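You operate a simulated robot arm through the tools that you are given. There is no shell and no other tool. Be economical: measure what you need, move in short steps, check, and stop when the job is done.

You are at the controls of a simulated two-armed robot. One attempt, no reset.

JOB
Run the mould ram up onto its latch and try it.
Fine: key to RUN, hold the white button till the mould ram is at the top, try the black one, then key back to OPEN; dry hands; pressure still stands, so door and slide bar stay shut, ball lever at SHUT; pinch nothing.

Only the result counts: the job must be done as asked and must still hold three seconds after the hand-in. Knocking over, shifting, dropping, spilling or breaking anything else fails it.

ROBOT AND FRAMES
Two 7-joint arms with fingered hands on one trunk, on a base that drives. Base frame: it is fixed to the floor where the robot stands at the start and does not move with it; the origin is under the middle of the robot, x ahead of it, y to its left, z up. Units: mm, rad, N and s.
The left shoulder is at the start at [27, 185, 1297], the right one opposite. With the tool pointing down near the work surface each hand reaches from about 100 to 780 mm from the robot's upright axis, wherever it stands, measured 20 degrees to its own side. Places, roughly: ball lever [3200, -3000, 1100]; bar lever [1700, -3000, 1100]; black button [500, -100, 1100]; brass key [500, -200, 1200]; fence door [700, -800, 1000]; key box [600, -100, 1200]; slide bar [600, -400, 1200]. Payload 4 kg a hand.
The tool frame of a hand sits at the grasp point between the pads (the TCP): z along the fingers, y along the line on which they close. The tips reach 26 mm beyond it. The gripper opens to 132 mm. The gripper's body begins 73 mm behind the TCP. The gripper is a hand of 3 fingers: y runs from the thumb to the fingers, the wrist lies at [0, 0, -224] in the tool frame, and closing takes about 1.5 s.
Orientation is that of the tool frame in the base frame, as [roll, pitch, yaw] about the fixed x, y, z axes, in that order (R = Rz(yaw) Ry(pitch) Rx(roll)). With the fingers straight down and closing along the base's y, the tool's x points along the base's -x, its y along +y and its z along -z.

CONTROLS
- The arms move only by the tool apply_moves. It takes "left_deltas", "right_deltas" or both (then of equal length, played together; a hand with none holds still); each is a list that holds one entry, the list of rows, each a list of 7 numbers: the finger opening in mm, from 0 to 132, then the shift along the tool's x, y, z in units of 500 mm (1.0 is 500 mm), then the turn, a rotation vector about the tool's x, y, z in units of 120 degrees (1.0 is 120 degrees). In form: [[[gripper, tx, ty, tz, rx, ry, rz], ...]]. A call has 1 to 12 rows; each row is the pose to reach, as a shift and turn from the pose commanded when the call began, along the tool's axes at that moment. A call with a number of a shift or a turn outside -1 to 1 is refused whole. Each row takes 0.2 s and may step no farther than 50 mm and 0.15 rad from the row before; otherwise, or with a gripper value out of range, the whole call is refused. Where a pose cannot be reached the arm comes as near as it can. A force on the tool above 40 N (or 10 N above the force at the start of the call, whichever is more), or a blocked arm, ends the call early, and 0.2 s more pass. The fingers move at their own pace (about 72 mm/s each) and stop on an object; they squeeze with about 27 N. The grip force told is the motor's: it shows also when the fingers shut on nothing. Time passes only in rows, and 0.2 s behind the last, so rows that repeat a pose let the fingers close. The reply holds the time, the measured pose of the TCP, the force on the tool along the base axes, the opening and the grip force, in the units named above and with some noise, with the torque about the TCP (base axes, N m) and any sound that the robot's microphone picked up, and new pictures: "views" is both (left out), scene, wrist or none (wrist: the cameras of the hands that moved).
- Cameras (640 x 400 px; columns grow to the right, rows downward): "scene" is now at [112.7, -20.6, 1552.4]; the picture's right is [-0.21, -0.98, 0.01], its down [-0.45, 0.09, -0.89] and it looks along [0.87, -0.19, -0.46] (base axes); focal length 273 px, centre (320, 200). "left" rides on the left gripper at [-62, 3, -92] in its tool frame; the picture's right is [-0.05, -1.00, 0.00], its down [0.83, -0.04, -0.56] and it looks along [0.55, -0.03, 0.83] (tool axes); focal length 230 px, centre (320, 200). "right" rides on the right gripper at [62, 3, -92] in its tool frame; the picture's right is [-0.05, 1.00, 0.00], its down [-0.83, -0.04, -0.56] and it looks along [-0.55, -0.03, 0.83] (tool axes); focal length 230 px, centre (320, 200). There is no depth. A picture from a camera that has moved, and an enlarged one, comes with that camera's place and axes in the base frame and with its lens. The place of the scene camera against the robot may be out by one fixed shift of up to 18 mm in any direction.
- raise_lower(by): slides the trunk up (or, below 0, down) by that many mm; the arms and the scene camera ride with it, the base frame stays. It gives what a move gives, with no picture.
- steer(legs): drives the robot by 1 to 6 legs, each [ahead, left, turn to the left] in mm, mm and rad, along the robot's own axes; the way and the turn of a leg run together, so that a leg with both is an arc; at most 1500 mm and 3.142 rad a leg. The arms and the cameras ride along, it lands a little off, and it stops where it bumps. It gives what a move gives, and a new picture of the scene camera.
- set_grasp(shape, hand): the hand has 3 fingers and takes this shape, open, in about a second: jaw (thumb against the fingers, like two jaws); tri (thumb and two fingers); tip (a fingertip pinch); poke (one finger out to press); point (the index stretched); flat (the hand flat); cup (the hand cupped); fist (a fist). The gripper value then closes the fingers along that shape, each until it touches; the sizes above hold for jaw. It gives what a move gives, with no picture.
- aim_head(pan, tilt): turns the head with the scene camera to pan (to the left, within 1.501 rad either way) and tilt (down, from -0.506 to 1.204), counted from straight ahead of the robot. It gives what a move gives, and a new picture of the scene camera.
- zoom(camera, box): a new picture of the part [left, top, right, bottom] of that camera's present view, enlarged. The clock stands still meanwhile.
- job_done(): hands the job in; it is judged then, once.

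Work in short steps. Places have to be worked out from the pictures, the camera data and where the tool is seen: move nearer, look again, correct. Check each grasp and each placing, and mend what went wrong. You have 120 turns and 260 pictures in all, those below and enlarged ones among them. Open the grippers and draw the arms clear of the work before you hand the job in, unless the task says otherwise; then end with one line.

The tools are called after "Emit:" as a command line: name --argument value ..., lists and objects as JSON in quotes. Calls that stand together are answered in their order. apply_moves: Moves the arms, as the interface text tells. Its arguments: {"type":"object","properties":{"left_deltas":{"type":"array","items":{"type":"array","items":{"type":"array","items":{"type":"number"}}}},"right_deltas":{"type":"array","items":{"type":"array","items":{"type":"array","items":{"type":"number"}}}},"views":{"type":"string","enum":["both","scene","wrist","none"]}},"required":[]} The other tools are called the same way: raise_lower (by) slides the trunk up or down; set_grasp (shape, hand) gives the hand a shape; steer (legs) drives the base; aim_head (pan, tilt) turns the head that bears the scene camera; zoom (camera, box) takes an enlarged picture of a part of a camera's view; job_done () hands the job in.

At the start:

```text
clock: 0.0
left_tool_pos: [485.8, 58.1, 1376.4]
left_ee_rot: [3.141, 0.0, 3.141]
left_force: [-0.1, -0.6, 0.5]
left_wrist_torque: [0.02, -0.03, 0.03]
left_gripper_width: 131.7
left_finger_force: 0.1
left_shape: jaw
right_tool_pos: [357.8, -334.1, 1442.2]
right_ee_rot: [-3.14, 0.0, 3.141]
right_force: [1.0, -0.7, -0.6]
right_wrist_torque: [-0.02, 0.0, -0.01]
right_gripper_width: 132.1
right_finger_force: 0.0
right_shape: jaw
trunk travel left (down, up): [-325.0, 137.0]
robot x, y, heading: [2.6, -2.8, 0.001]
head pan, tilt: [-0.209, 0.429]
```

scene: 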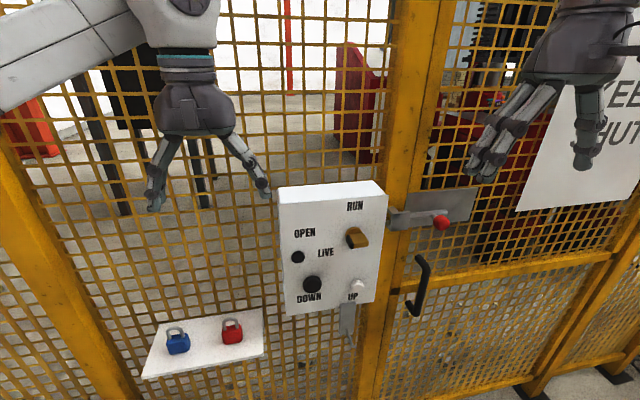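
right: 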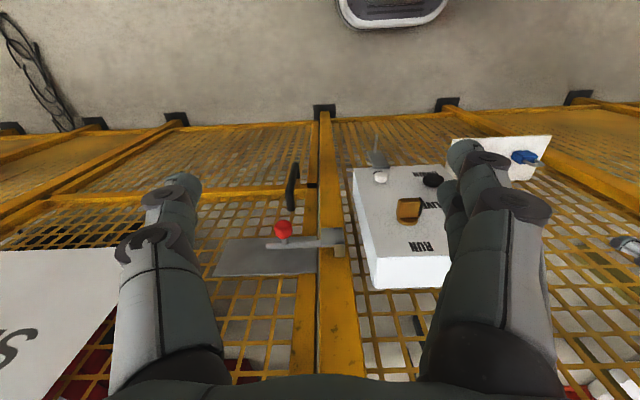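
left: 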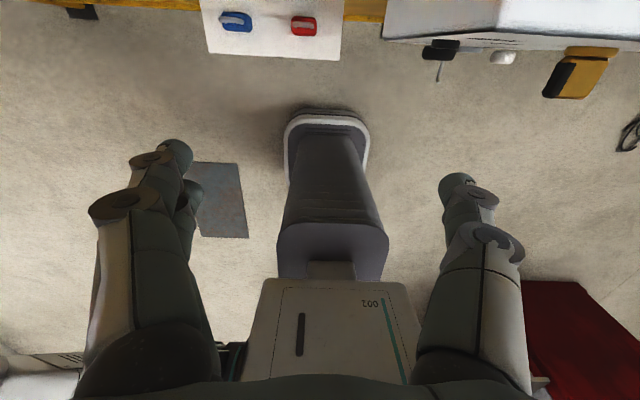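

The key box is right ahead, with a brass key, OPEN/LIVE/RUN labels, and DOWN (black) and UP (white) buttons. I'll enlarge it, and look around for the mould ram.

Emit:
zoom --camera "scene" --box '[260, 170, 420, 330]'

Emit:
zoom --camera "right" --box '[330, 130, 490, 290]'

Emit:
aim_head --pan -0.6 --tilt 0.1

```text
2.50 times, centred on (340, 250) of scene
camera zoom: at [112.7, -20.6, 1552.4], right [-0.21, -0.98, 0.01], down [-0.45, 0.09, -0.89], along [0.87, -0.19, -0.46], focal length 681 px, centre (270, 75)
```

zoom: 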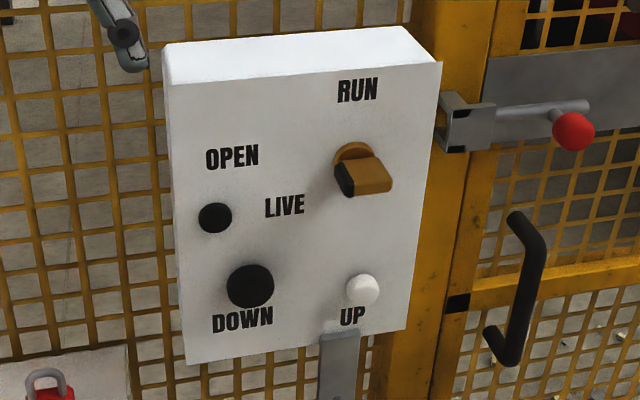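

```text
2.50 times, centred on (410, 210) of right
camera zoom: at [295.3, -330.5, 1535.9], right [0.05, 1.0, 0.0], down [0.83, -0.04, 0.56], along [0.55, -0.03, -0.83], focal length 575 px, centre (95, 175)
```

zoom: 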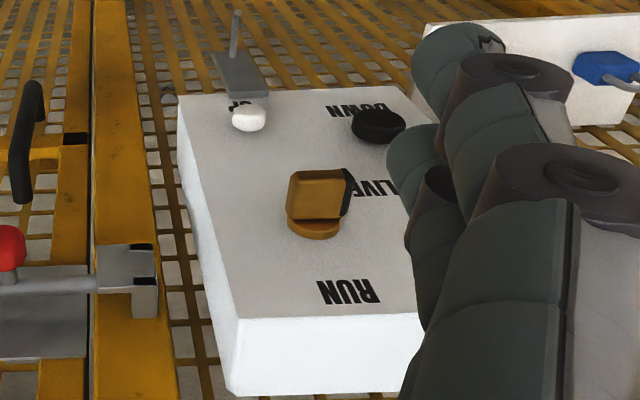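

```text
clock: 0.9
left_tool_pos: [485.0, 58.0, 1376.7]
left_ee_rot: [-3.142, 0.001, 3.141]
left_force: [-0.4, 0.6, -0.8]
left_wrist_torque: [-0.02, 0.0, 0.04]
left_gripper_width: 131.7
left_finger_force: 0.1
left_shape: jaw
right_tool_pos: [357.8, -333.6, 1442.4]
right_ee_rot: [3.142, -0.001, -3.141]
right_force: [-0.1, 0.1, 0.7]
right_wrist_torque: [0.02, -0.02, 0.0]
right_gripper_width: 131.7
right_finger_force: 0.0
right_shape: jaw
trunk travel left (down, up): [-325.0, 137.0]
robot x, y, heading: [-3.0, -1.2, -0.001]
head pan, tilt: [-0.6, 0.099]
camera scene: at [100.0, -53.3, 1583.7], right [-0.56, -0.83, 0.03], down [-0.13, 0.06, -0.99], along [0.82, -0.56, -0.14], focal length 273 px, centre (320, 200)
```

scene: 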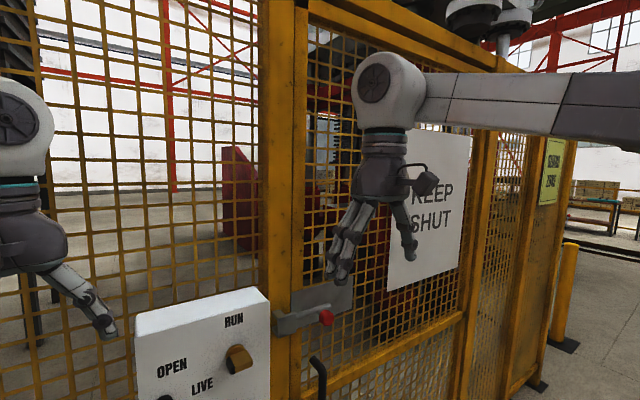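

The black-marked end of the key points left to OPEN, RUN is straight up, and the small black disc looks like an unlit LIVE lamp. I'll back the base 150 mm for arm room, then look for the ram.

Emit:
steer --legs '[[-150, 0, 0]]'

Emit:
aim_head --pan -0.35 --tilt -0.1

```text
clock: 2.2
left_tool_pos: [337.1, 58.1, 1375.0]
left_ee_rot: [-3.141, -0.003, 3.141]
left_force: [0.7, -0.3, 0.4]
left_wrist_torque: [0.02, 0.02, -0.02]
left_gripper_width: 131.8
left_finger_force: 0.1
left_shape: jaw
right_tool_pos: [208.9, -332.6, 1441.6]
right_ee_rot: [-3.14, -0.005, 3.14]
right_force: [0.3, -0.4, -0.3]
right_wrist_torque: [0.02, 0.01, 0.0]
right_gripper_width: 131.8
right_finger_force: 0.1
right_shape: jaw
trunk travel left (down, up): [-325.0, 137.0]
robot x, y, heading: [-153.1, 3.4, 0.002]
head pan, tilt: [-0.6, 0.099]
camera scene: at [-48.3, -53.3, 1583.3], right [-0.56, -0.83, 0.03], down [-0.13, 0.06, -0.99], along [0.81, -0.56, -0.14], focal length 273 px, centre (320, 200)
```

scene: 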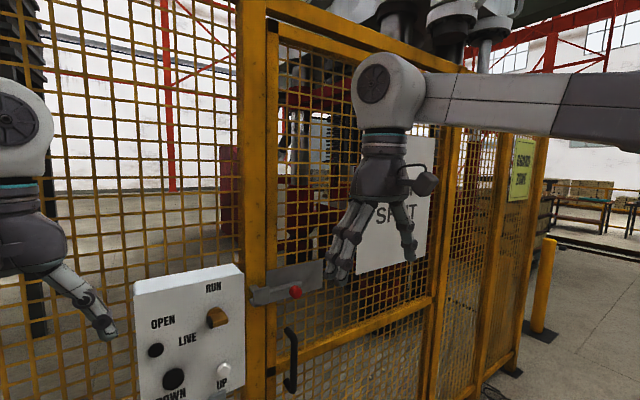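

```text
clock: 3.0
left_tool_pos: [332.5, 57.6, 1377.3]
left_ee_rot: [3.142, 0.0, 3.14]
left_force: [-0.3, 0.5, -0.1]
left_wrist_torque: [-0.03, 0.0, 0.02]
left_gripper_width: 131.9
left_finger_force: 0.0
left_shape: jaw
right_tool_pos: [205.7, -334.0, 1442.9]
right_ee_rot: [3.141, -0.001, 3.142]
right_force: [-0.4, -0.3, 0.4]
right_wrist_torque: [-0.01, 0.02, 0.02]
right_gripper_width: 132.1
right_finger_force: 0.0
right_shape: jaw
trunk travel left (down, up): [-325.0, 137.0]
robot x, y, heading: [-150.1, 3.6, -0.003]
head pan, tilt: [-0.351, -0.099]
camera scene: at [-46.2, -31.2, 1601.4], right [-0.34, -0.94, 0.02], down [0.04, -0.03, -1.0], along [0.94, -0.34, 0.05], focal length 273 px, centre (320, 200)
```

scene: 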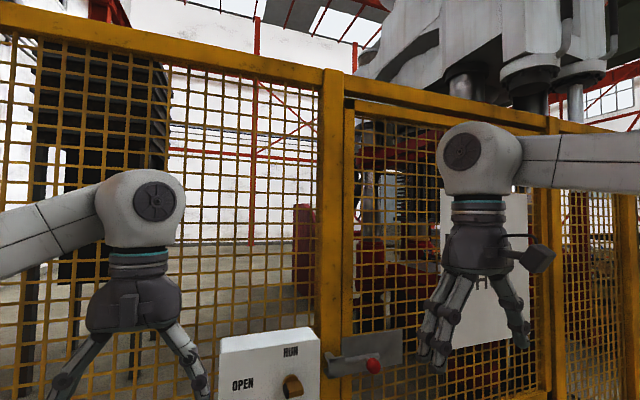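

I'll swing the right hand from pointing down to pointing forward, to stand off in front of the key at about [380,-200,1230].

Emit:
apply_moves --right_deltas '[[[132, -0.029, 0.022, 0.035, 0, -0.0625, 0], [132, -0.058, 0.045, 0.071, 0, -0.125, 0], [132, -0.087, 0.067, 0.106, 0, -0.1875, 0], [132, -0.116, 0.089, 0.141, 0, -0.25, 0], [132, -0.145, 0.112, 0.177, 0, -0.3125, 0], [132, -0.174, 0.134, 0.212, 0, -0.375, 0], [132, -0.203, 0.156, 0.247, 0, -0.4375, 0], [132, -0.232, 0.179, 0.283, 0, -0.5, 0], [132, -0.261, 0.201, 0.318, 0, -0.5625, 0], [132, -0.29, 0.223, 0.353, 0, -0.625, 0], [132, -0.319, 0.246, 0.389, 0, -0.6875, 0], [132, -0.348, 0.268, 0.424, 0, -0.75, 0]]]' --views "both"

```text
clock: 5.6
left_tool_pos: [336.9, 53.1, 1374.6]
left_ee_rot: [3.138, -0.005, 3.141]
left_force: [-0.1, -0.3, 1.2]
left_wrist_torque: [0.06, 0.03, 0.01]
left_gripper_width: 131.9
left_finger_force: 0.0
left_shape: jaw
right_tool_pos: [375.5, -259.2, 1282.8]
right_ee_rot: [-2.385, 1.517, -2.371]
right_force: [-0.2, -1.1, 0.5]
right_wrist_torque: [-0.01, -0.02, 0.06]
right_gripper_width: 131.9
right_finger_force: 0.2
right_shape: jaw
right hand out of reach, approached as far as the arm can: row 11, 12
trunk travel left (down, up): [-325.0, 137.0]
robot x, y, heading: [-151.1, 4.0, 0.008]
head pan, tilt: [-0.351, -0.099]
camera scene: at [-41.2, -36.5, 1600.8], right [-0.34, -0.94, 0.01], down [0.04, -0.03, -1.0], along [0.94, -0.34, 0.05], focal length 273 px, centre (320, 200)
camera right: at [280.2, -258.7, 1225.5], right [-0.01, 1.0, 0.02], down [-0.52, -0.02, 0.85], along [0.85, 0.0, 0.52], focal length 230 px, centre (320, 200)
```

scene: 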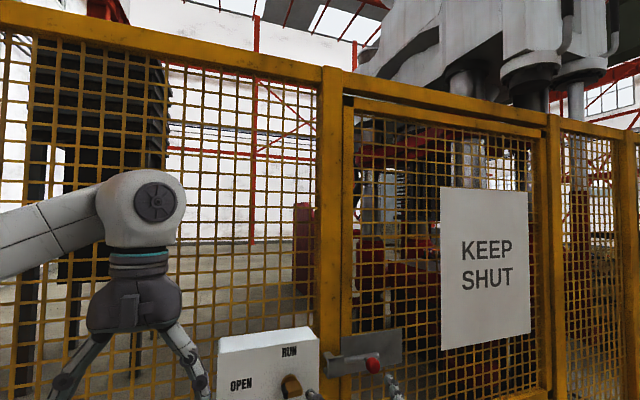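
right: 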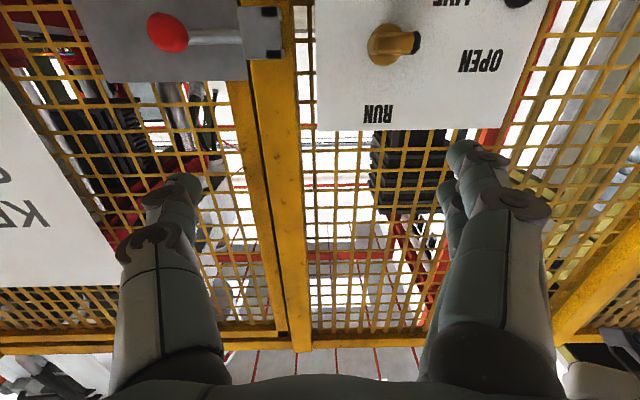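

The view of the press is now clear of the arm; I'll enlarge the machine behind the door to find the ram and its latch.

Emit:
zoom --camera "scene" --box '[340, 0, 640, 188]'

Emit:
zoom --camera "scene" --box '[340, 120, 450, 190]'

Emit:
zoom --camera "right" --box '[310, 0, 550, 150]'

```text
2.13 times, centred on (490, 94) of scene
camera zoom: at [-41.2, -36.5, 1600.8], right [-0.34, -0.94, 0.01], down [0.04, -0.03, -1.0], along [0.94, -0.34, 0.05], focal length 580 px, centre (-42, 426)
```

zoom: 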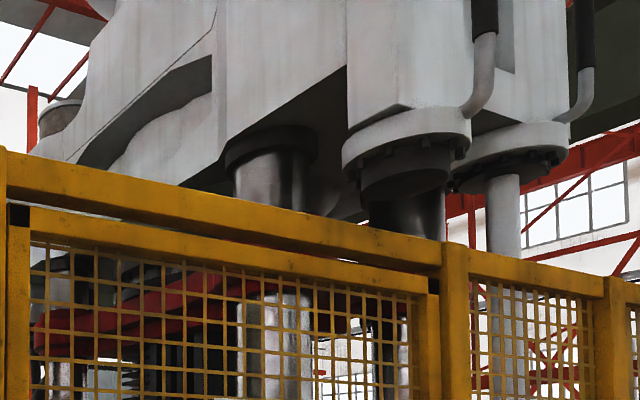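

```text
5.71 times, centred on (395, 155) of scene
camera zoom: at [-41.2, -36.5, 1600.8], right [-0.34, -0.94, 0.01], down [0.04, -0.03, -1.0], along [0.94, -0.34, 0.05], focal length 1558 px, centre (-109, 457)
```

zoom: 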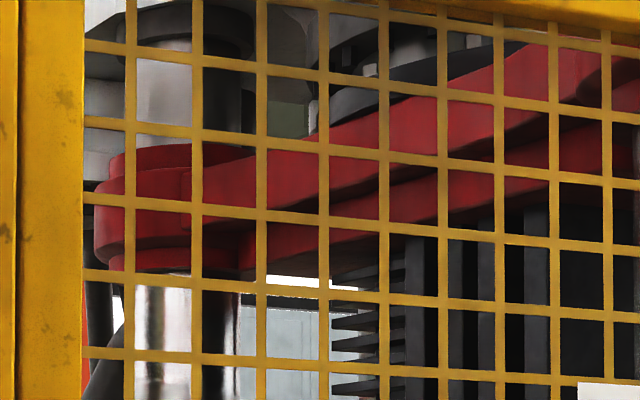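

```text
2.67 times, centred on (430, 75) of right
camera zoom: at [280.2, -258.7, 1225.5], right [-0.01, 1.0, 0.02], down [-0.52, -0.02, 0.85], along [0.85, 0.0, 0.52], focal length 614 px, centre (27, 533)
```

zoom: 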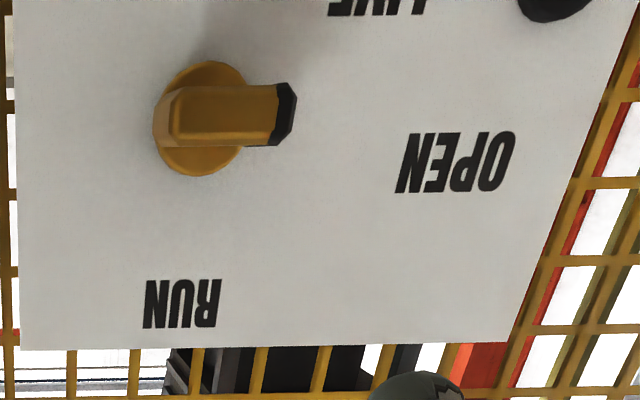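

Triangulating: the key disc is at about [564,-188,1214], and the handle, about 42 × 19 mm, sticks out to x≈533 and lies horizontally (OPEN). I'll back up 100 mm for elbow room, then roll the right hand by -90° so it closes vertically.

Emit:
steer --legs '[[-100, 0, 0]]'

Emit:
apply_moves --right_deltas '[[[132, 0, 0, 0.02, 0, 0, -0.0625], [132, 0, 0, 0.04, 0, 0, -0.125], [132, 0, 0, 0.06, 0, 0, -0.1875], [132, 0, 0, 0.08, 0, 0, -0.25], [132, 0, 0, 0.1, 0, 0, -0.3125], [132, 0, 0, 0.12, 0, 0, -0.375], [132, 0, 0, 0.14, 0, 0, -0.4375], [132, 0, 0, 0.16, 0, 0, -0.5], [132, 0, 0, 0.18, 0, 0, -0.5625], [132, 0, 0, 0.2, 0, 0, -0.625], [132, 0, 0, 0.2, 0, 0, -0.6875], [132, 0, 0, 0.2, 0, 0, -0.75]]]' --views "both"

```text
clock: 6.8
left_tool_pos: [236.1, 59.2, 1375.6]
left_ee_rot: [-3.141, -0.002, -3.138]
left_force: [0.3, -1.2, -0.4]
left_wrist_torque: [-0.01, 0.05, 0.0]
left_gripper_width: 132.2
left_finger_force: 0.0
left_shape: jaw
right_tool_pos: [276.1, -252.9, 1283.9]
right_ee_rot: [-2.372, 1.517, -2.353]
right_force: [-0.1, -0.2, -0.4]
right_wrist_torque: [0.0, 0.0, -0.02]
right_gripper_width: 131.9
right_finger_force: 0.2
right_shape: jaw
trunk travel left (down, up): [-325.0, 137.0]
robot x, y, heading: [-249.2, -3.2, 0.001]
head pan, tilt: [-0.351, -0.099]
camera scene: at [-141.7, -31.6, 1600.9], right [-0.34, -0.94, 0.02], down [0.04, -0.03, -1.0], along [0.94, -0.34, 0.05], focal length 273 px, centre (320, 200)
```

scene: 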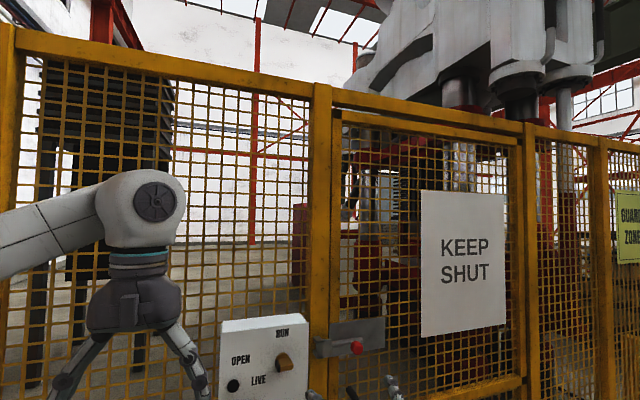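

```text
clock: 9.4
left_tool_pos: [236.2, 59.0, 1376.8]
left_ee_rot: [-3.141, -0.001, -3.138]
left_force: [0.8, 0.7, -0.3]
left_wrist_torque: [0.0, -0.01, 0.01]
left_gripper_width: 131.9
left_finger_force: 0.0
left_shape: jaw
right_tool_pos: [373.0, -251.7, 1294.4]
right_ee_rot: [-1.619, -0.041, -1.551]
right_force: [0.0, -0.3, 0.2]
right_wrist_torque: [0.01, -0.03, -0.01]
right_gripper_width: 132.0
right_finger_force: 0.0
right_shape: jaw
right hand out of reach, approached as far as the arm can: row 4, 5, 6, 7, 8, 9, 10, 11, 12
trunk travel left (down, up): [-325.0, 137.0]
robot x, y, heading: [-250.1, -3.2, 0.0]
head pan, tilt: [-0.351, -0.099]
camera scene: at [-144.3, -31.1, 1601.3], right [-0.34, -0.94, 0.02], down [0.04, -0.03, -1.0], along [0.94, -0.34, 0.05], focal length 273 px, centre (320, 200)
camera right: at [280.8, -315.9, 1298.2], right [-0.05, 0.01, -1.0], down [-0.57, 0.82, 0.04], along [0.82, 0.57, -0.03], focal length 230 px, centre (320, 200)
```

scene: 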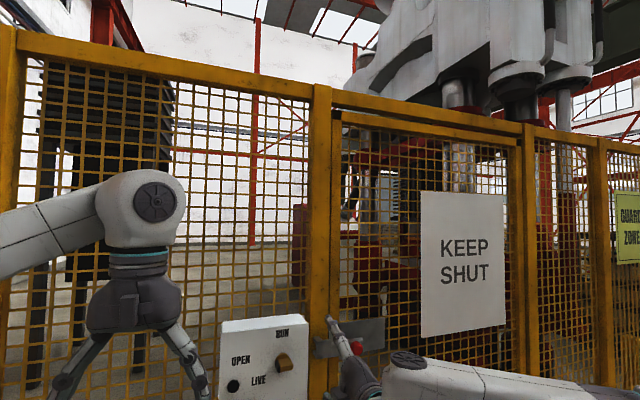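
right: 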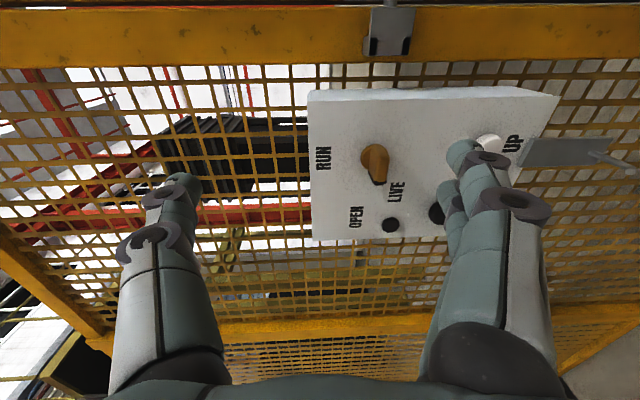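

The orientation is close, with the right hand at [373,-252,1294]. Next I'll move it to stand off ahead of the key, about [470,-188,1214], and correct the small tilt.

Emit:
apply_moves --right_deltas '[[[132, -0.021, 0.027, 0.033, 0.004, 0.0015, 0.003], [132, -0.042, 0.054, 0.066, 0.008, 0.003, 0.006], [132, -0.063, 0.08, 0.099, 0.012, 0.0045, 0.01], [132, -0.084, 0.107, 0.132, 0.016, 0.006, 0.013], [132, -0.105, 0.134, 0.165, 0.02, 0.0075, 0.016], [132, -0.128, 0.16, 0.194, 0.023, 0.0086, 0.0196], [132, -0.128, 0.16, 0.194, 0.023, 0.0086, 0.0196]]]' --views "both"

```text
clock: 11.0
left_tool_pos: [234.1, 57.3, 1377.0]
left_ee_rot: [3.141, 0.001, -3.139]
left_force: [-0.2, -0.3, 0.2]
left_wrist_torque: [0.02, 0.01, -0.02]
left_gripper_width: 131.6
left_finger_force: 0.1
left_shape: jaw
right_tool_pos: [471.6, -180.1, 1275.6]
right_ee_rot: [-1.649, 0.001, -1.58]
right_force: [0.4, -0.8, -0.2]
right_wrist_torque: [0.0, -0.01, 0.0]
right_gripper_width: 131.9
right_finger_force: 0.0
right_shape: jaw
right hand out of reach, approached as far as the arm can: row 1, 2, 3, 4, 5, 6, 7
trunk travel left (down, up): [-325.0, 137.0]
robot x, y, heading: [-250.2, 1.9, 0.002]
head pan, tilt: [-0.351, -0.099]
camera scene: at [-144.4, -31.6, 1601.3], right [-0.34, -0.94, 0.02], down [0.04, -0.03, -1.0], along [0.94, -0.34, 0.05], focal length 273 px, centre (320, 200)
camera right: at [378.1, -241.0, 1280.8], right [-0.08, 0.05, -1.0], down [-0.54, 0.83, 0.09], along [0.84, 0.55, -0.03], focal length 230 px, centre (320, 200)
```

scene: 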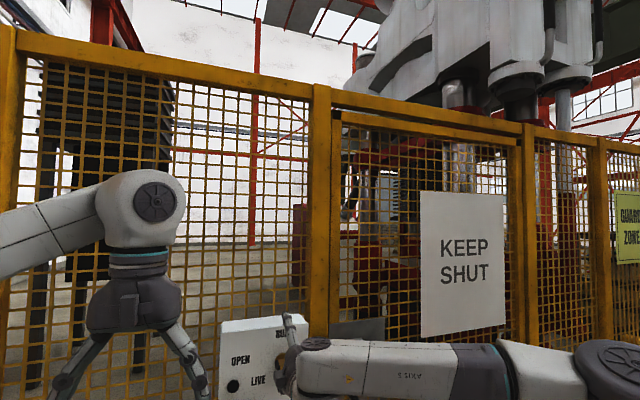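
right: 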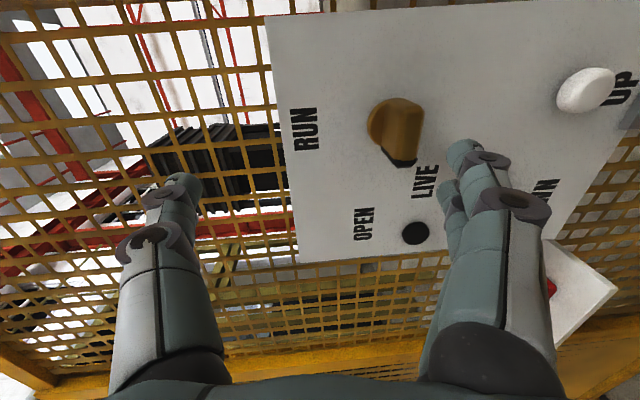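

This arm posture won't come lower, so I'll lower the trunk by 120 mm and let the hand work relatively higher.

Emit:
raise_lower --by -120

Emit:
apply_moves --right_deltas '[[[132, 0.005, -0.04, 0, 0.01, 0, 0], [132, 0.01, -0.08, 0, 0.02, 0, 0], [132, 0.014, -0.118, 0, 0.037, 0, 0], [132, 0.014, -0.118, 0, 0.037, 0, 0]]]' --views "both"

```text
clock: 12.5
left_tool_pos: [234.4, 60.4, 1256.3]
left_ee_rot: [-3.141, 0.002, -3.138]
left_force: [-0.6, 0.8, -0.3]
left_wrist_torque: [0.03, 0.01, 0.01]
left_gripper_width: 132.0
left_finger_force: 0.1
left_shape: jaw
right_tool_pos: [470.6, -176.5, 1157.6]
right_ee_rot: [-1.647, 0.001, -1.578]
right_force: [-1.0, 0.2, -0.2]
right_wrist_torque: [-0.02, 0.02, 0.01]
right_gripper_width: 132.0
right_finger_force: 0.1
right_shape: jaw
trunk travel left (down, up): [-205.0, 257.0]
robot x, y, heading: [-253.3, 2.1, -0.001]
head pan, tilt: [-0.351, -0.099]
```

```text
clock: 13.5
left_tool_pos: [234.1, 60.3, 1256.4]
left_ee_rot: [-3.142, 0.0, -3.138]
left_force: [0.6, 0.0, 0.1]
left_wrist_torque: [-0.01, 0.05, -0.02]
left_gripper_width: 131.8
left_finger_force: 0.1
left_shape: jaw
right_tool_pos: [477.3, -184.7, 1216.0]
right_ee_rot: [-1.571, 0.002, -1.579]
right_force: [0.3, 0.5, 0.2]
right_wrist_torque: [0.0, -0.02, 0.01]
right_gripper_width: 131.7
right_finger_force: 0.0
right_shape: jaw
trunk travel left (down, up): [-205.0, 257.0]
robot x, y, heading: [-251.7, 0.1, 0.006]
head pan, tilt: [-0.351, -0.099]
camera scene: at [-70.2, -30.8, 1462.0], right [-0.34, -0.94, 0.06], down [-0.08, -0.03, -1.0], along [0.94, -0.34, -0.06], focal length 273 px, centre (320, 200)
camera right: at [383.8, -245.2, 1212.7], right [0.0, 0.05, -1.0], down [-0.55, 0.83, 0.04], along [0.84, 0.55, 0.03], focal length 230 px, centre (320, 200)
```

scene: 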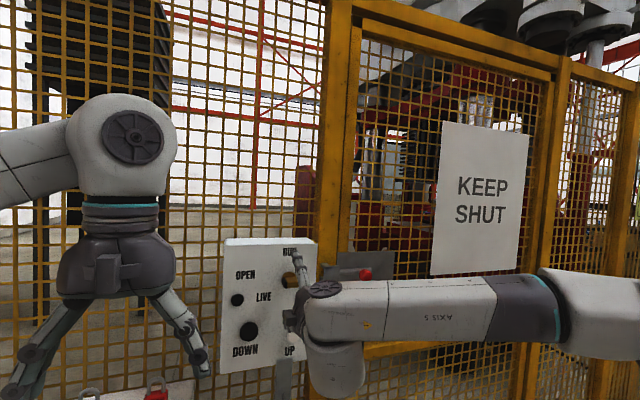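
right: 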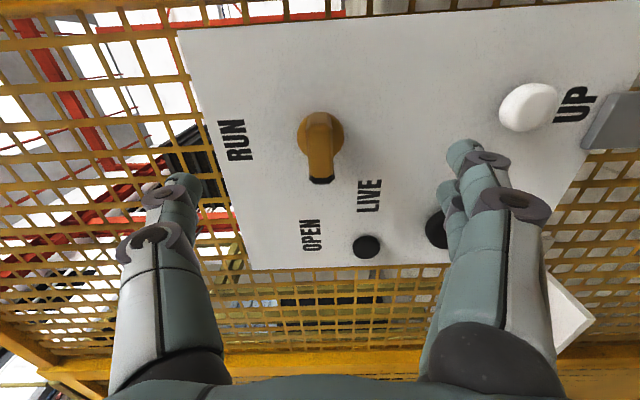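

The hand is aligned in front of the key at [477,-185,1216], closing vertically. I'll narrow the opening to 60, advance 50 mm so the fingertips straddle the key handle, and look.

Emit:
apply_moves --right_deltas '[[[60, 0.003, 0.002, 0, 0, 0, 0], [60, 0.006, 0.002, 0, 0, 0, 0], [60, 0.006, 0.002, 0.03, 0, 0, 0], [60, 0.006, 0.002, 0.06, 0, 0, 0], [60, 0.006, 0.002, 0.08, 0, 0, 0], [60, 0.006, 0.002, 0.1, 0, 0, 0]]]' --views "wrist"

```text
clock: 14.9
left_tool_pos: [235.7, 59.4, 1255.7]
left_ee_rot: [3.14, -0.001, -3.138]
left_force: [0.4, -0.2, 0.3]
left_wrist_torque: [0.0, -0.02, 0.02]
left_gripper_width: 131.9
left_finger_force: 0.0
left_shape: jaw
right_tool_pos: [527.2, -186.7, 1213.5]
right_ee_rot: [-1.57, 0.002, -1.576]
right_force: [-0.2, -0.4, -0.6]
right_wrist_torque: [0.01, 0.0, -0.02]
right_gripper_width: 60.9
right_finger_force: 0.0
right_shape: jaw
trunk travel left (down, up): [-205.0, 257.0]
robot x, y, heading: [-246.6, 1.1, 0.002]
head pan, tilt: [-0.351, -0.099]
camera right: at [433.5, -247.6, 1211.2], right [0.0, 0.05, -1.0], down [-0.55, 0.83, 0.04], along [0.84, 0.55, 0.03], focal length 230 px, centre (320, 200)
```

right: 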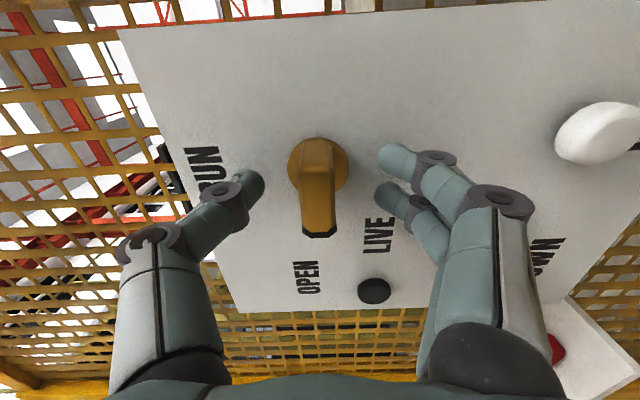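

The handle sits between thumb (above) and fingers (below). Closing on it.

Emit:
apply_moves --right_deltas '[[[5, 0, 0, 0, 0, 0, 0], [5, 0, 0, 0, 0, 0, 0], [5, 0, 0, 0, 0, 0, 0], [5, 0, 0, 0, 0, 0, 0], [5, 0, 0, 0, 0, 0, 0]]]' --views "wrist"

```text
clock: 16.1
left_tool_pos: [235.7, 59.4, 1256.0]
left_ee_rot: [3.141, -0.001, -3.138]
left_force: [0.2, 0.9, 0.1]
left_wrist_torque: [0.0, -0.04, 0.01]
left_gripper_width: 132.1
left_finger_force: 0.0
left_shape: jaw
right_tool_pos: [526.8, -187.8, 1214.5]
right_ee_rot: [-1.568, 0.002, -1.577]
right_force: [2.8, 1.5, 1.8]
right_wrist_torque: [-0.04, -0.04, 0.04]
right_gripper_width: 10.5
right_finger_force: 26.7
right_shape: jaw
trunk travel left (down, up): [-205.0, 257.0]
robot x, y, heading: [-251.0, -0.3, -0.002]
head pan, tilt: [-0.351, -0.099]
camera right: at [433.4, -247.9, 1211.4], right [0.0, 0.05, -1.0], down [-0.55, 0.83, 0.04], along [0.84, 0.55, 0.03], focal length 230 px, centre (320, 200)
```

right: 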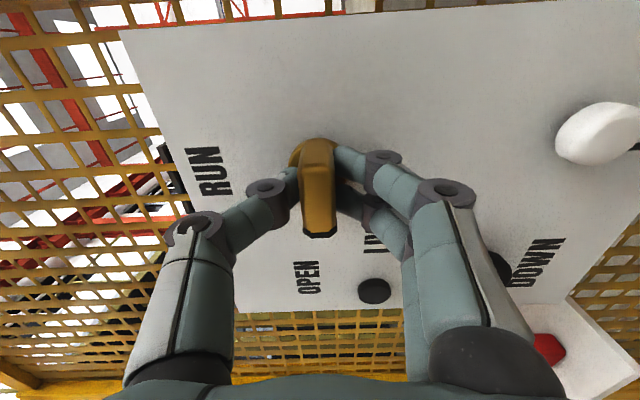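

The handle is held (10.5 mm, 27 N). I'll turn clockwise (+ about tool z), 45° first.

Emit:
apply_moves --right_deltas '[[[5, 0, 0, 0, 0, 0, 0.0625], [5, 0, 0, 0, 0, 0, 0.125], [5, 0, 0, 0, 0, 0, 0.1875], [5, 0, 0, 0, 0, 0, 0.25], [5, 0, 0, 0, 0, 0, 0.3125], [5, 0, 0, 0, 0, 0, 0.375]]]' --views "wrist"

```text
clock: 17.5
left_tool_pos: [235.3, 59.0, 1256.7]
left_ee_rot: [3.14, 0.0, -3.137]
left_force: [-0.5, -0.7, 0.0]
left_wrist_torque: [0.01, 0.02, 0.02]
left_gripper_width: 132.1
left_finger_force: 0.1
left_shape: jaw
right_tool_pos: [526.3, -187.8, 1214.6]
right_ee_rot: [-1.566, 0.789, -1.577]
right_force: [6.8, -0.6, 10.2]
right_wrist_torque: [-0.05, -0.17, -0.01]
right_gripper_width: 10.4
right_finger_force: 26.9
right_shape: jaw
trunk travel left (down, up): [-205.0, 257.0]
robot x, y, heading: [-253.2, -0.0, 0.001]
head pan, tilt: [-0.351, -0.099]
camera right: at [433.3, -227.3, 1169.6], right [0.01, 0.75, -0.67], down [-0.55, 0.56, 0.62], along [0.83, 0.36, 0.42], focal length 230 px, centre (320, 200)
```

right: 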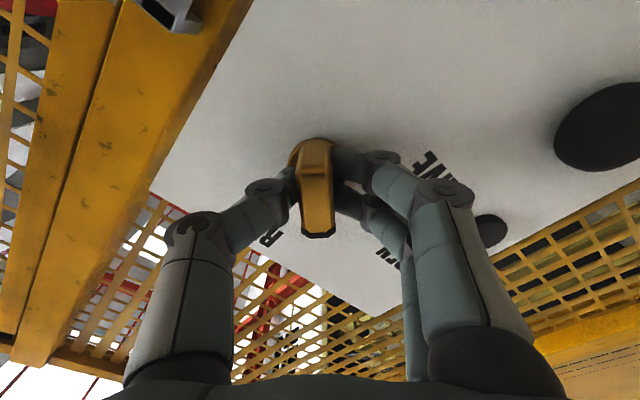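

The key follows. Turning the remaining 45°.

Emit:
apply_moves --right_deltas '[[[5, 0, 0, 0, 0, 0, 0.0625], [5, 0, 0, 0, 0, 0, 0.125], [5, 0, 0, 0, 0, 0, 0.1875], [5, 0, 0, 0, 0, 0, 0.25], [5, 0, 0, 0, 0, 0, 0.3125], [5, 0, 0, 0, 0, 0, 0.375]]]' --views "both"

```text
clock: 18.9
left_tool_pos: [234.0, 57.9, 1257.1]
left_ee_rot: [-3.141, -0.001, -3.138]
left_force: [0.9, -0.3, 0.4]
left_wrist_torque: [-0.02, -0.04, 0.02]
left_gripper_width: 131.7
left_finger_force: 0.1
left_shape: jaw
right_tool_pos: [525.9, -187.8, 1216.4]
right_ee_rot: [1.937, 1.565, 1.928]
right_force: [10.1, -4.6, 16.1]
right_wrist_torque: [0.0, -0.29, -0.04]
right_gripper_width: 9.7
right_finger_force: 27.0
right_shape: jaw
trunk travel left (down, up): [-205.0, 257.0]
robot x, y, heading: [-250.0, -1.5, 0.006]
head pan, tilt: [-0.351, -0.099]
camera scene: at [-70.7, -31.9, 1462.1], right [-0.34, -0.94, 0.06], down [-0.08, -0.03, -1.0], along [0.94, -0.34, -0.06], focal length 273 px, centre (320, 200)
camera right: at [433.2, -183.8, 1155.4], right [0.01, 1.0, 0.06], down [-0.55, -0.04, 0.83], along [0.83, -0.04, 0.55], focal length 230 px, centre (320, 200)
```

scene: 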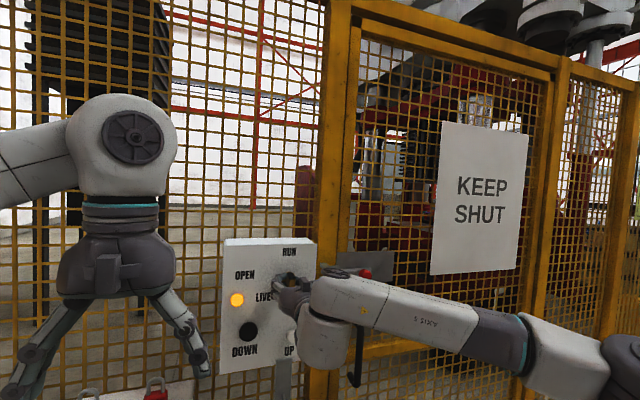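
right: 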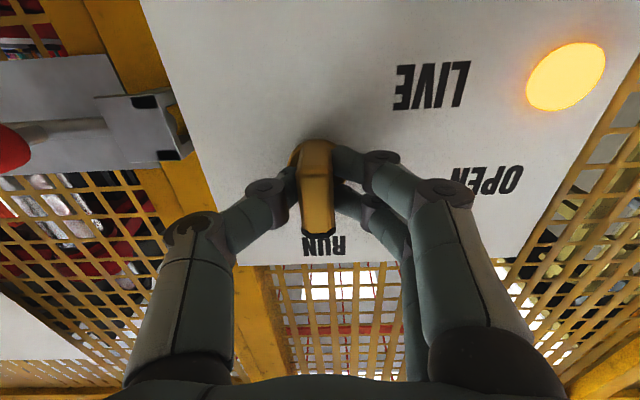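

The LIVE lamp is lit and the key points at RUN. I'll let go and back off to see that it stays.

Emit:
apply_moves --right_deltas '[[[60, 0, 0, 0, 0, 0, 0], [60, 0, 0, 0, 0, 0, 0], [60, 0, 0, 0, 0, 0, 0], [60, 0, 0, 0, 0, 0, 0], [60, 0, 0, -0.04, 0, 0, 0], [60, 0, 0, -0.08, 0, 0, 0], [60, 0, 0, -0.12, 0, 0, 0], [60, 0, 0, -0.16, 0, 0, 0]]]' --views "both"

Emit:
set_grasp --hand "right" --shape "poke"

Emit:
zoom --camera "right" --box '[0, 0, 640, 400]'

```text
clock: 20.7
left_tool_pos: [234.4, 59.2, 1256.7]
left_ee_rot: [3.141, 0.002, -3.137]
left_force: [-0.1, 0.3, 0.4]
left_wrist_torque: [0.0, -0.03, -0.02]
left_gripper_width: 132.0
left_finger_force: 0.1
left_shape: jaw
right_tool_pos: [447.1, -187.3, 1214.9]
right_ee_rot: [1.593, 1.57, 1.586]
right_force: [0.1, -0.2, -0.2]
right_wrist_torque: [-0.01, -0.01, -0.01]
right_gripper_width: 59.5
right_finger_force: 0.1
right_shape: jaw
trunk travel left (down, up): [-205.0, 257.0]
robot x, y, heading: [-249.7, 2.6, -0.001]
head pan, tilt: [-0.351, -0.099]
camera scene: at [-71.2, -31.2, 1462.2], right [-0.34, -0.94, 0.06], down [-0.08, -0.03, -1.0], along [0.94, -0.34, -0.06], focal length 273 px, centre (320, 200)
camera right: at [353.6, -183.4, 1153.7], right [0.01, 1.0, 0.05], down [-0.56, -0.04, 0.83], along [0.83, -0.04, 0.55], focal length 230 px, centre (320, 200)
```

scene: 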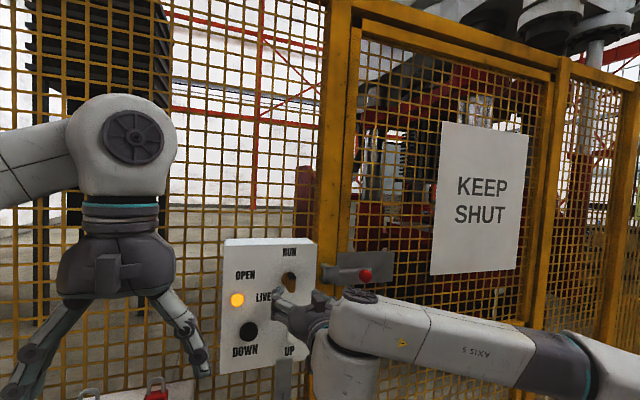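
right: 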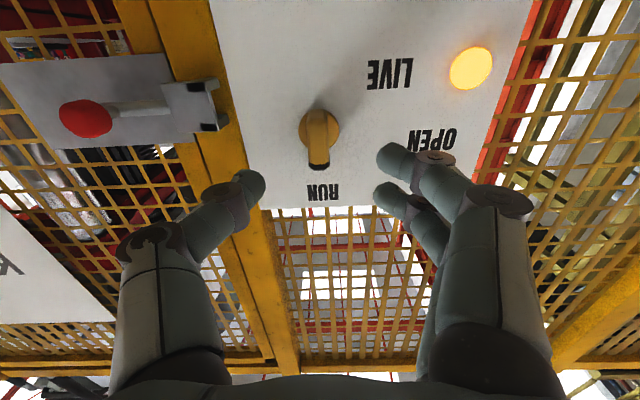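

```text
clock: 21.6
left_tool_pos: [236.7, 58.6, 1255.9]
left_ee_rot: [3.141, 0.0, -3.137]
left_force: [-0.4, 1.3, 0.5]
left_wrist_torque: [0.02, 0.03, 0.01]
left_gripper_width: 131.9
left_finger_force: 0.0
left_shape: jaw
right_tool_pos: [447.4, -188.0, 1214.6]
right_ee_rot: [1.666, 1.569, 1.656]
right_force: [0.1, -0.2, -0.5]
right_wrist_torque: [0.0, 0.0, -0.01]
right_gripper_width: 0.0
right_finger_force: 0.1
right_shape: poke
trunk travel left (down, up): [-205.0, 257.0]
robot x, y, heading: [-251.4, -2.0, 0.008]
head pan, tilt: [-0.351, -0.099]
```

```text
1.00 times, centred on (320, 200) of right (not enlarged: the box is as wide or as high as the picture)
camera zoom: at [354.6, -183.2, 1153.5], right [0.01, 1.0, 0.05], down [-0.56, -0.04, 0.83], along [0.83, -0.04, 0.55], focal length 230 px, centre (320, 200)
```

zoom: 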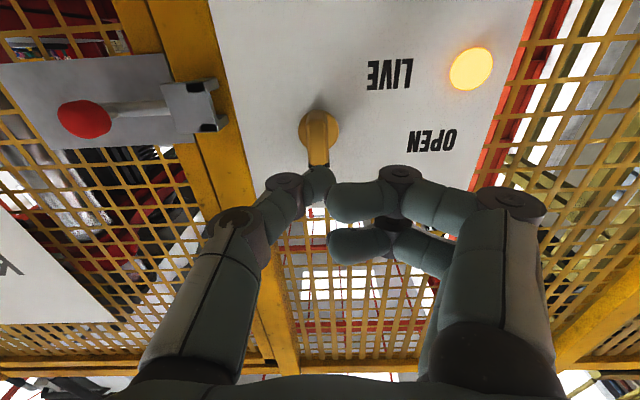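

The key stays at RUN with the lamp on. The poke shape looks unclear, so I'll use a closed jaw as the prodding tip. The white button is at about [547,-206,1077]; I'll lower the trunk 137 mm to bring the hand to it.

Emit:
set_grasp --hand "right" --shape "jaw"

Emit:
raise_lower --by -137

Emit:
aim_head --pan -0.4 --tilt -0.05

Emit:
apply_moves --right_deltas '[[[0, 0, -0.012, 0, 0, 0, 0], [0, 0, -0.024, 0, 0, 0, 0], [0, 0, -0.036, 0.02, 0, 0, 0], [0, 0, -0.036, 0.04, 0, 0, 0], [0, 0, -0.036, 0.06, 0, 0, 0], [0, 0, -0.036, 0.06, 0, 0, 0], [0, 0, -0.036, 0.06, 0, 0, 0], [0, 0, -0.036, 0.06, 0, 0, 0]]]' --views "both"

```text
clock: 22.5
left_tool_pos: [234.9, 60.2, 1256.6]
left_ee_rot: [3.141, -0.003, -3.138]
left_force: [0.0, 0.3, -0.8]
left_wrist_torque: [-0.03, 0.0, 0.01]
left_gripper_width: 131.9
left_finger_force: 0.0
left_shape: jaw
right_tool_pos: [447.2, -186.5, 1215.8]
right_ee_rot: [1.705, 1.569, 1.694]
right_force: [-0.2, 0.0, 0.0]
right_wrist_torque: [0.01, -0.02, 0.01]
right_gripper_width: 131.8
right_finger_force: 0.1
right_shape: jaw
trunk travel left (down, up): [-205.0, 257.0]
robot x, y, heading: [-253.1, -1.1, 0.002]
head pan, tilt: [-0.351, -0.099]
```

```text
clock: 24.1
left_tool_pos: [233.6, 58.8, 1119.8]
left_ee_rot: [3.141, 0.003, -3.139]
left_force: [-0.7, -0.8, 0.5]
left_wrist_torque: [0.02, -0.05, 0.01]
left_gripper_width: 132.1
left_finger_force: 0.0
left_shape: jaw
right_tool_pos: [445.9, -187.4, 1078.1]
right_ee_rot: [1.01, 1.57, 1.0]
right_force: [0.4, 0.3, 0.0]
right_wrist_torque: [-0.02, 0.02, -0.01]
right_gripper_width: 131.9
right_finger_force: 0.1
right_shape: jaw
trunk travel left (down, up): [-68.0, 394.0]
robot x, y, heading: [-252.3, 4.2, -0.0]
head pan, tilt: [-0.351, -0.099]
```

```text
clock: 24.7
left_tool_pos: [234.2, 58.3, 1119.2]
left_ee_rot: [-3.14, 0.002, -3.138]
left_force: [0.9, 0.2, 1.5]
left_wrist_torque: [-0.01, -0.02, -0.01]
left_gripper_width: 131.9
left_finger_force: 0.0
left_shape: jaw
right_tool_pos: [445.7, -186.2, 1077.5]
right_ee_rot: [1.579, 1.569, 1.572]
right_force: [-0.2, -0.2, 1.0]
right_wrist_torque: [0.0, 0.0, 0.01]
right_gripper_width: 132.1
right_finger_force: 0.1
right_shape: jaw
trunk travel left (down, up): [-68.0, 394.0]
robot x, y, heading: [-249.1, 0.8, -0.001]
head pan, tilt: [-0.4, -0.051]
camera scene: at [56.6, -35.0, 1259.1], right [-0.36, -0.92, 0.15], down [-0.34, -0.02, -0.94], along [0.87, -0.39, -0.31], focal length 273 px, centre (320, 200)
```

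scene: 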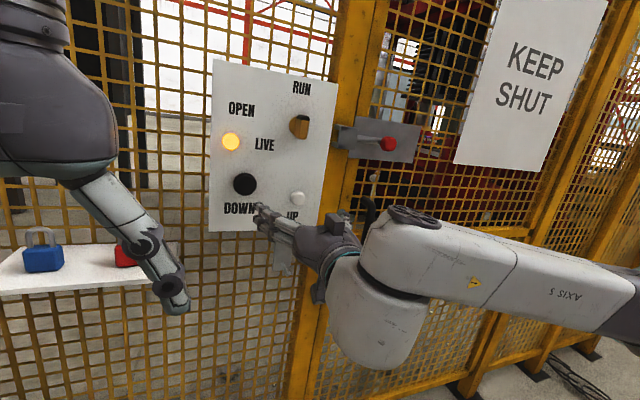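

```text
clock: 26.5
left_tool_pos: [234.9, 58.7, 1119.5]
left_ee_rot: [3.141, -0.001, -3.138]
left_force: [-0.6, 0.0, -0.8]
left_wrist_torque: [0.01, -0.03, -0.04]
left_gripper_width: 131.7
left_finger_force: 0.0
left_shape: jaw
right_tool_pos: [476.4, -202.2, 1076.9]
right_ee_rot: [1.805, 1.569, 1.797]
right_force: [1.0, -0.7, 0.2]
right_wrist_torque: [-0.01, 0.01, 0.07]
right_gripper_width: 0.2
right_finger_force: 26.8
right_shape: jaw
trunk travel left (down, up): [-68.0, 394.0]
robot x, y, heading: [-251.1, 1.3, -0.001]
head pan, tilt: [-0.4, -0.051]
camera scene: at [56.8, -35.1, 1258.9], right [-0.36, -0.92, 0.15], down [-0.34, -0.02, -0.94], along [0.87, -0.39, -0.31], focal length 273 px, centre (320, 200)
camera right: at [383.3, -200.1, 1015.7], right [0.01, 1.0, 0.05], down [-0.56, -0.04, 0.83], along [0.83, -0.04, 0.55], focal length 230 px, centre (320, 200)
```

scene: 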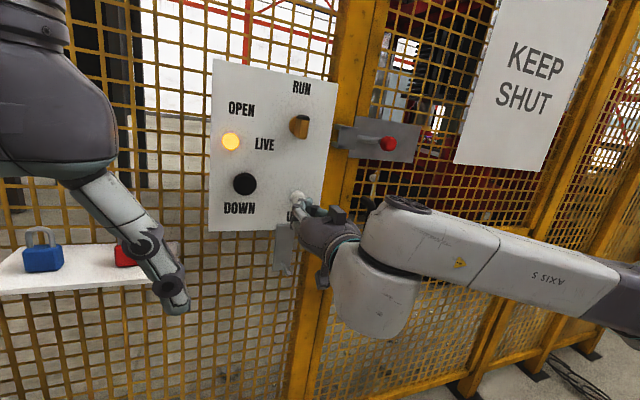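
right: 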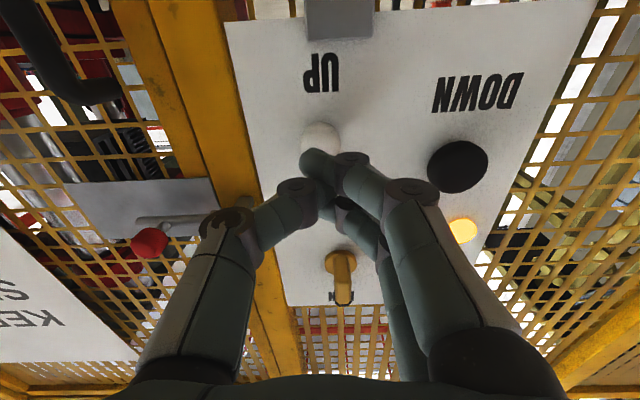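

The tip points at the white button. Before pressing, I'll aim the head up at the machine for a "before" picture of the ram.

Emit:
aim_head --pan -0.45 --tilt -0.5

Emit:
zoom --camera "right" --box '[250, 80, 410, 180]'

```text
clock: 27.4
left_tool_pos: [235.7, 59.4, 1118.3]
left_ee_rot: [3.141, -0.001, -3.138]
left_force: [-0.3, -0.1, 0.0]
left_wrist_torque: [0.01, 0.0, 0.04]
left_gripper_width: 132.0
left_finger_force: 0.1
left_shape: jaw
right_tool_pos: [475.5, -204.2, 1075.7]
right_ee_rot: [1.77, 1.569, 1.765]
right_force: [-0.2, 0.4, -0.1]
right_wrist_torque: [0.01, -0.01, 0.0]
right_gripper_width: 0.1
right_finger_force: 27.0
right_shape: jaw
trunk travel left (down, up): [-68.0, 394.0]
robot x, y, heading: [-249.5, 1.0, 0.003]
head pan, tilt: [-0.45, -0.499]
camera scene: at [50.9, -29.8, 1299.8], right [-0.4, -0.9, 0.17], down [0.06, -0.21, -0.98], along [0.91, -0.38, 0.14], focal length 273 px, centre (320, 200)
```

scene: 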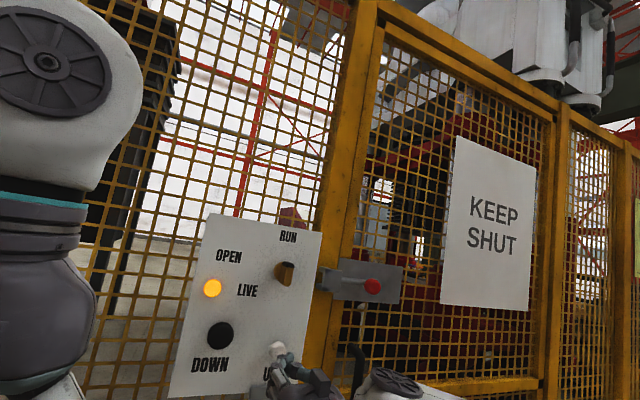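

```text
4.00 times, centred on (330, 130) of right
camera zoom: at [383.3, -200.1, 1015.8], right [0.01, 1.0, 0.05], down [-0.56, -0.04, 0.83], along [0.83, -0.04, 0.55], focal length 920 px, centre (280, 480)
```

zoom: 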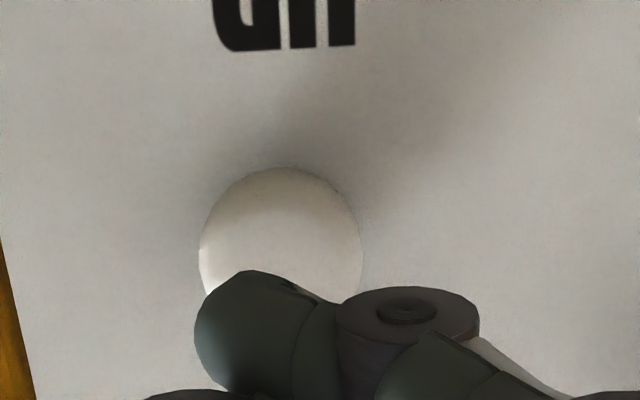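

Alignment is good (button centre about y -205, z 1075). One enlarged "before" picture of the press behind the door, then a gentle press.

Emit:
zoom --camera "scene" --box '[330, 40, 560, 260]'

Emit:
apply_moves --right_deltas '[[[0, 0, 0, 0.03, 0, 0, 0], [0, 0, 0, 0.05, 0, 0, 0], [0, 0, 0, 0.065, 0, 0, 0], [0, 0, 0, 0.075, 0, 0, 0], [0, 0, 0, 0.083, 0, 0, 0], [0, 0, 0, 0.09, 0, 0, 0]]]' --views "both"

```text
1.82 times, centred on (445, 150) of scene
camera zoom: at [50.9, -29.8, 1299.8], right [-0.4, -0.9, 0.17], down [0.06, -0.21, -0.98], along [0.91, -0.38, 0.14], focal length 496 px, centre (93, 291)
```

zoom: 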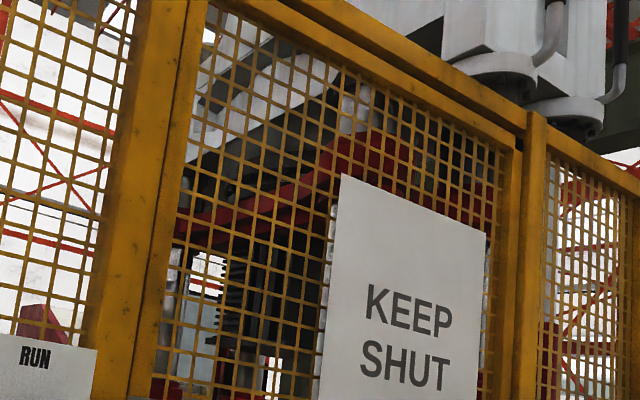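

```text
clock: 28.8
left_tool_pos: [235.0, 58.9, 1119.0]
left_ee_rot: [3.141, -0.001, -3.138]
left_force: [0.4, 0.4, -0.4]
left_wrist_torque: [0.01, -0.01, -0.02]
left_gripper_width: 131.7
left_finger_force: 0.1
left_shape: jaw
right_tool_pos: [521.7, -206.0, 1077.0]
right_ee_rot: [1.675, 1.57, 1.668]
right_force: [-2.2, -0.6, 0.5]
right_wrist_torque: [-0.01, -0.05, 0.0]
right_gripper_width: 0.0
right_finger_force: 26.8
right_shape: jaw
trunk travel left (down, up): [-68.0, 394.0]
robot x, y, heading: [-252.0, -1.0, -0.003]
head pan, tilt: [-0.45, -0.499]
camera scene: at [50.5, -30.0, 1300.0], right [-0.4, -0.9, 0.17], down [0.06, -0.21, -0.98], along [0.91, -0.38, 0.14], focal length 273 px, centre (320, 200)
camera right: at [428.7, -200.9, 1016.1], right [0.01, 1.0, 0.05], down [-0.56, -0.04, 0.83], along [0.83, -0.04, 0.55], focal length 230 px, centre (320, 200)
```

scene: 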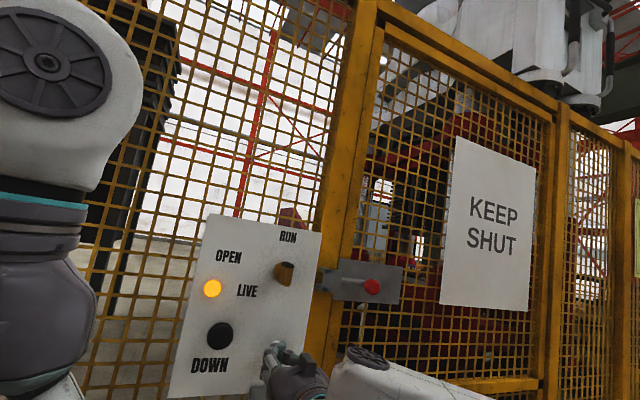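
right: 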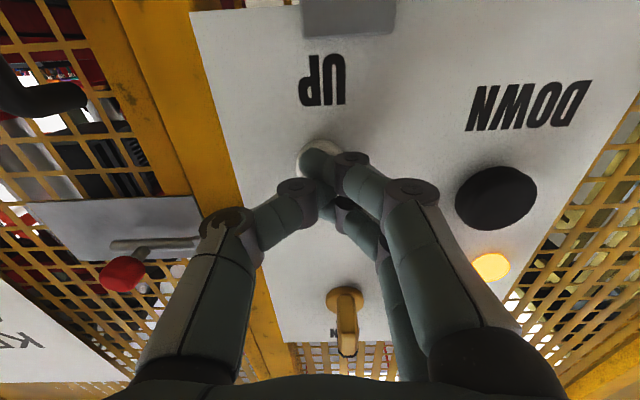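

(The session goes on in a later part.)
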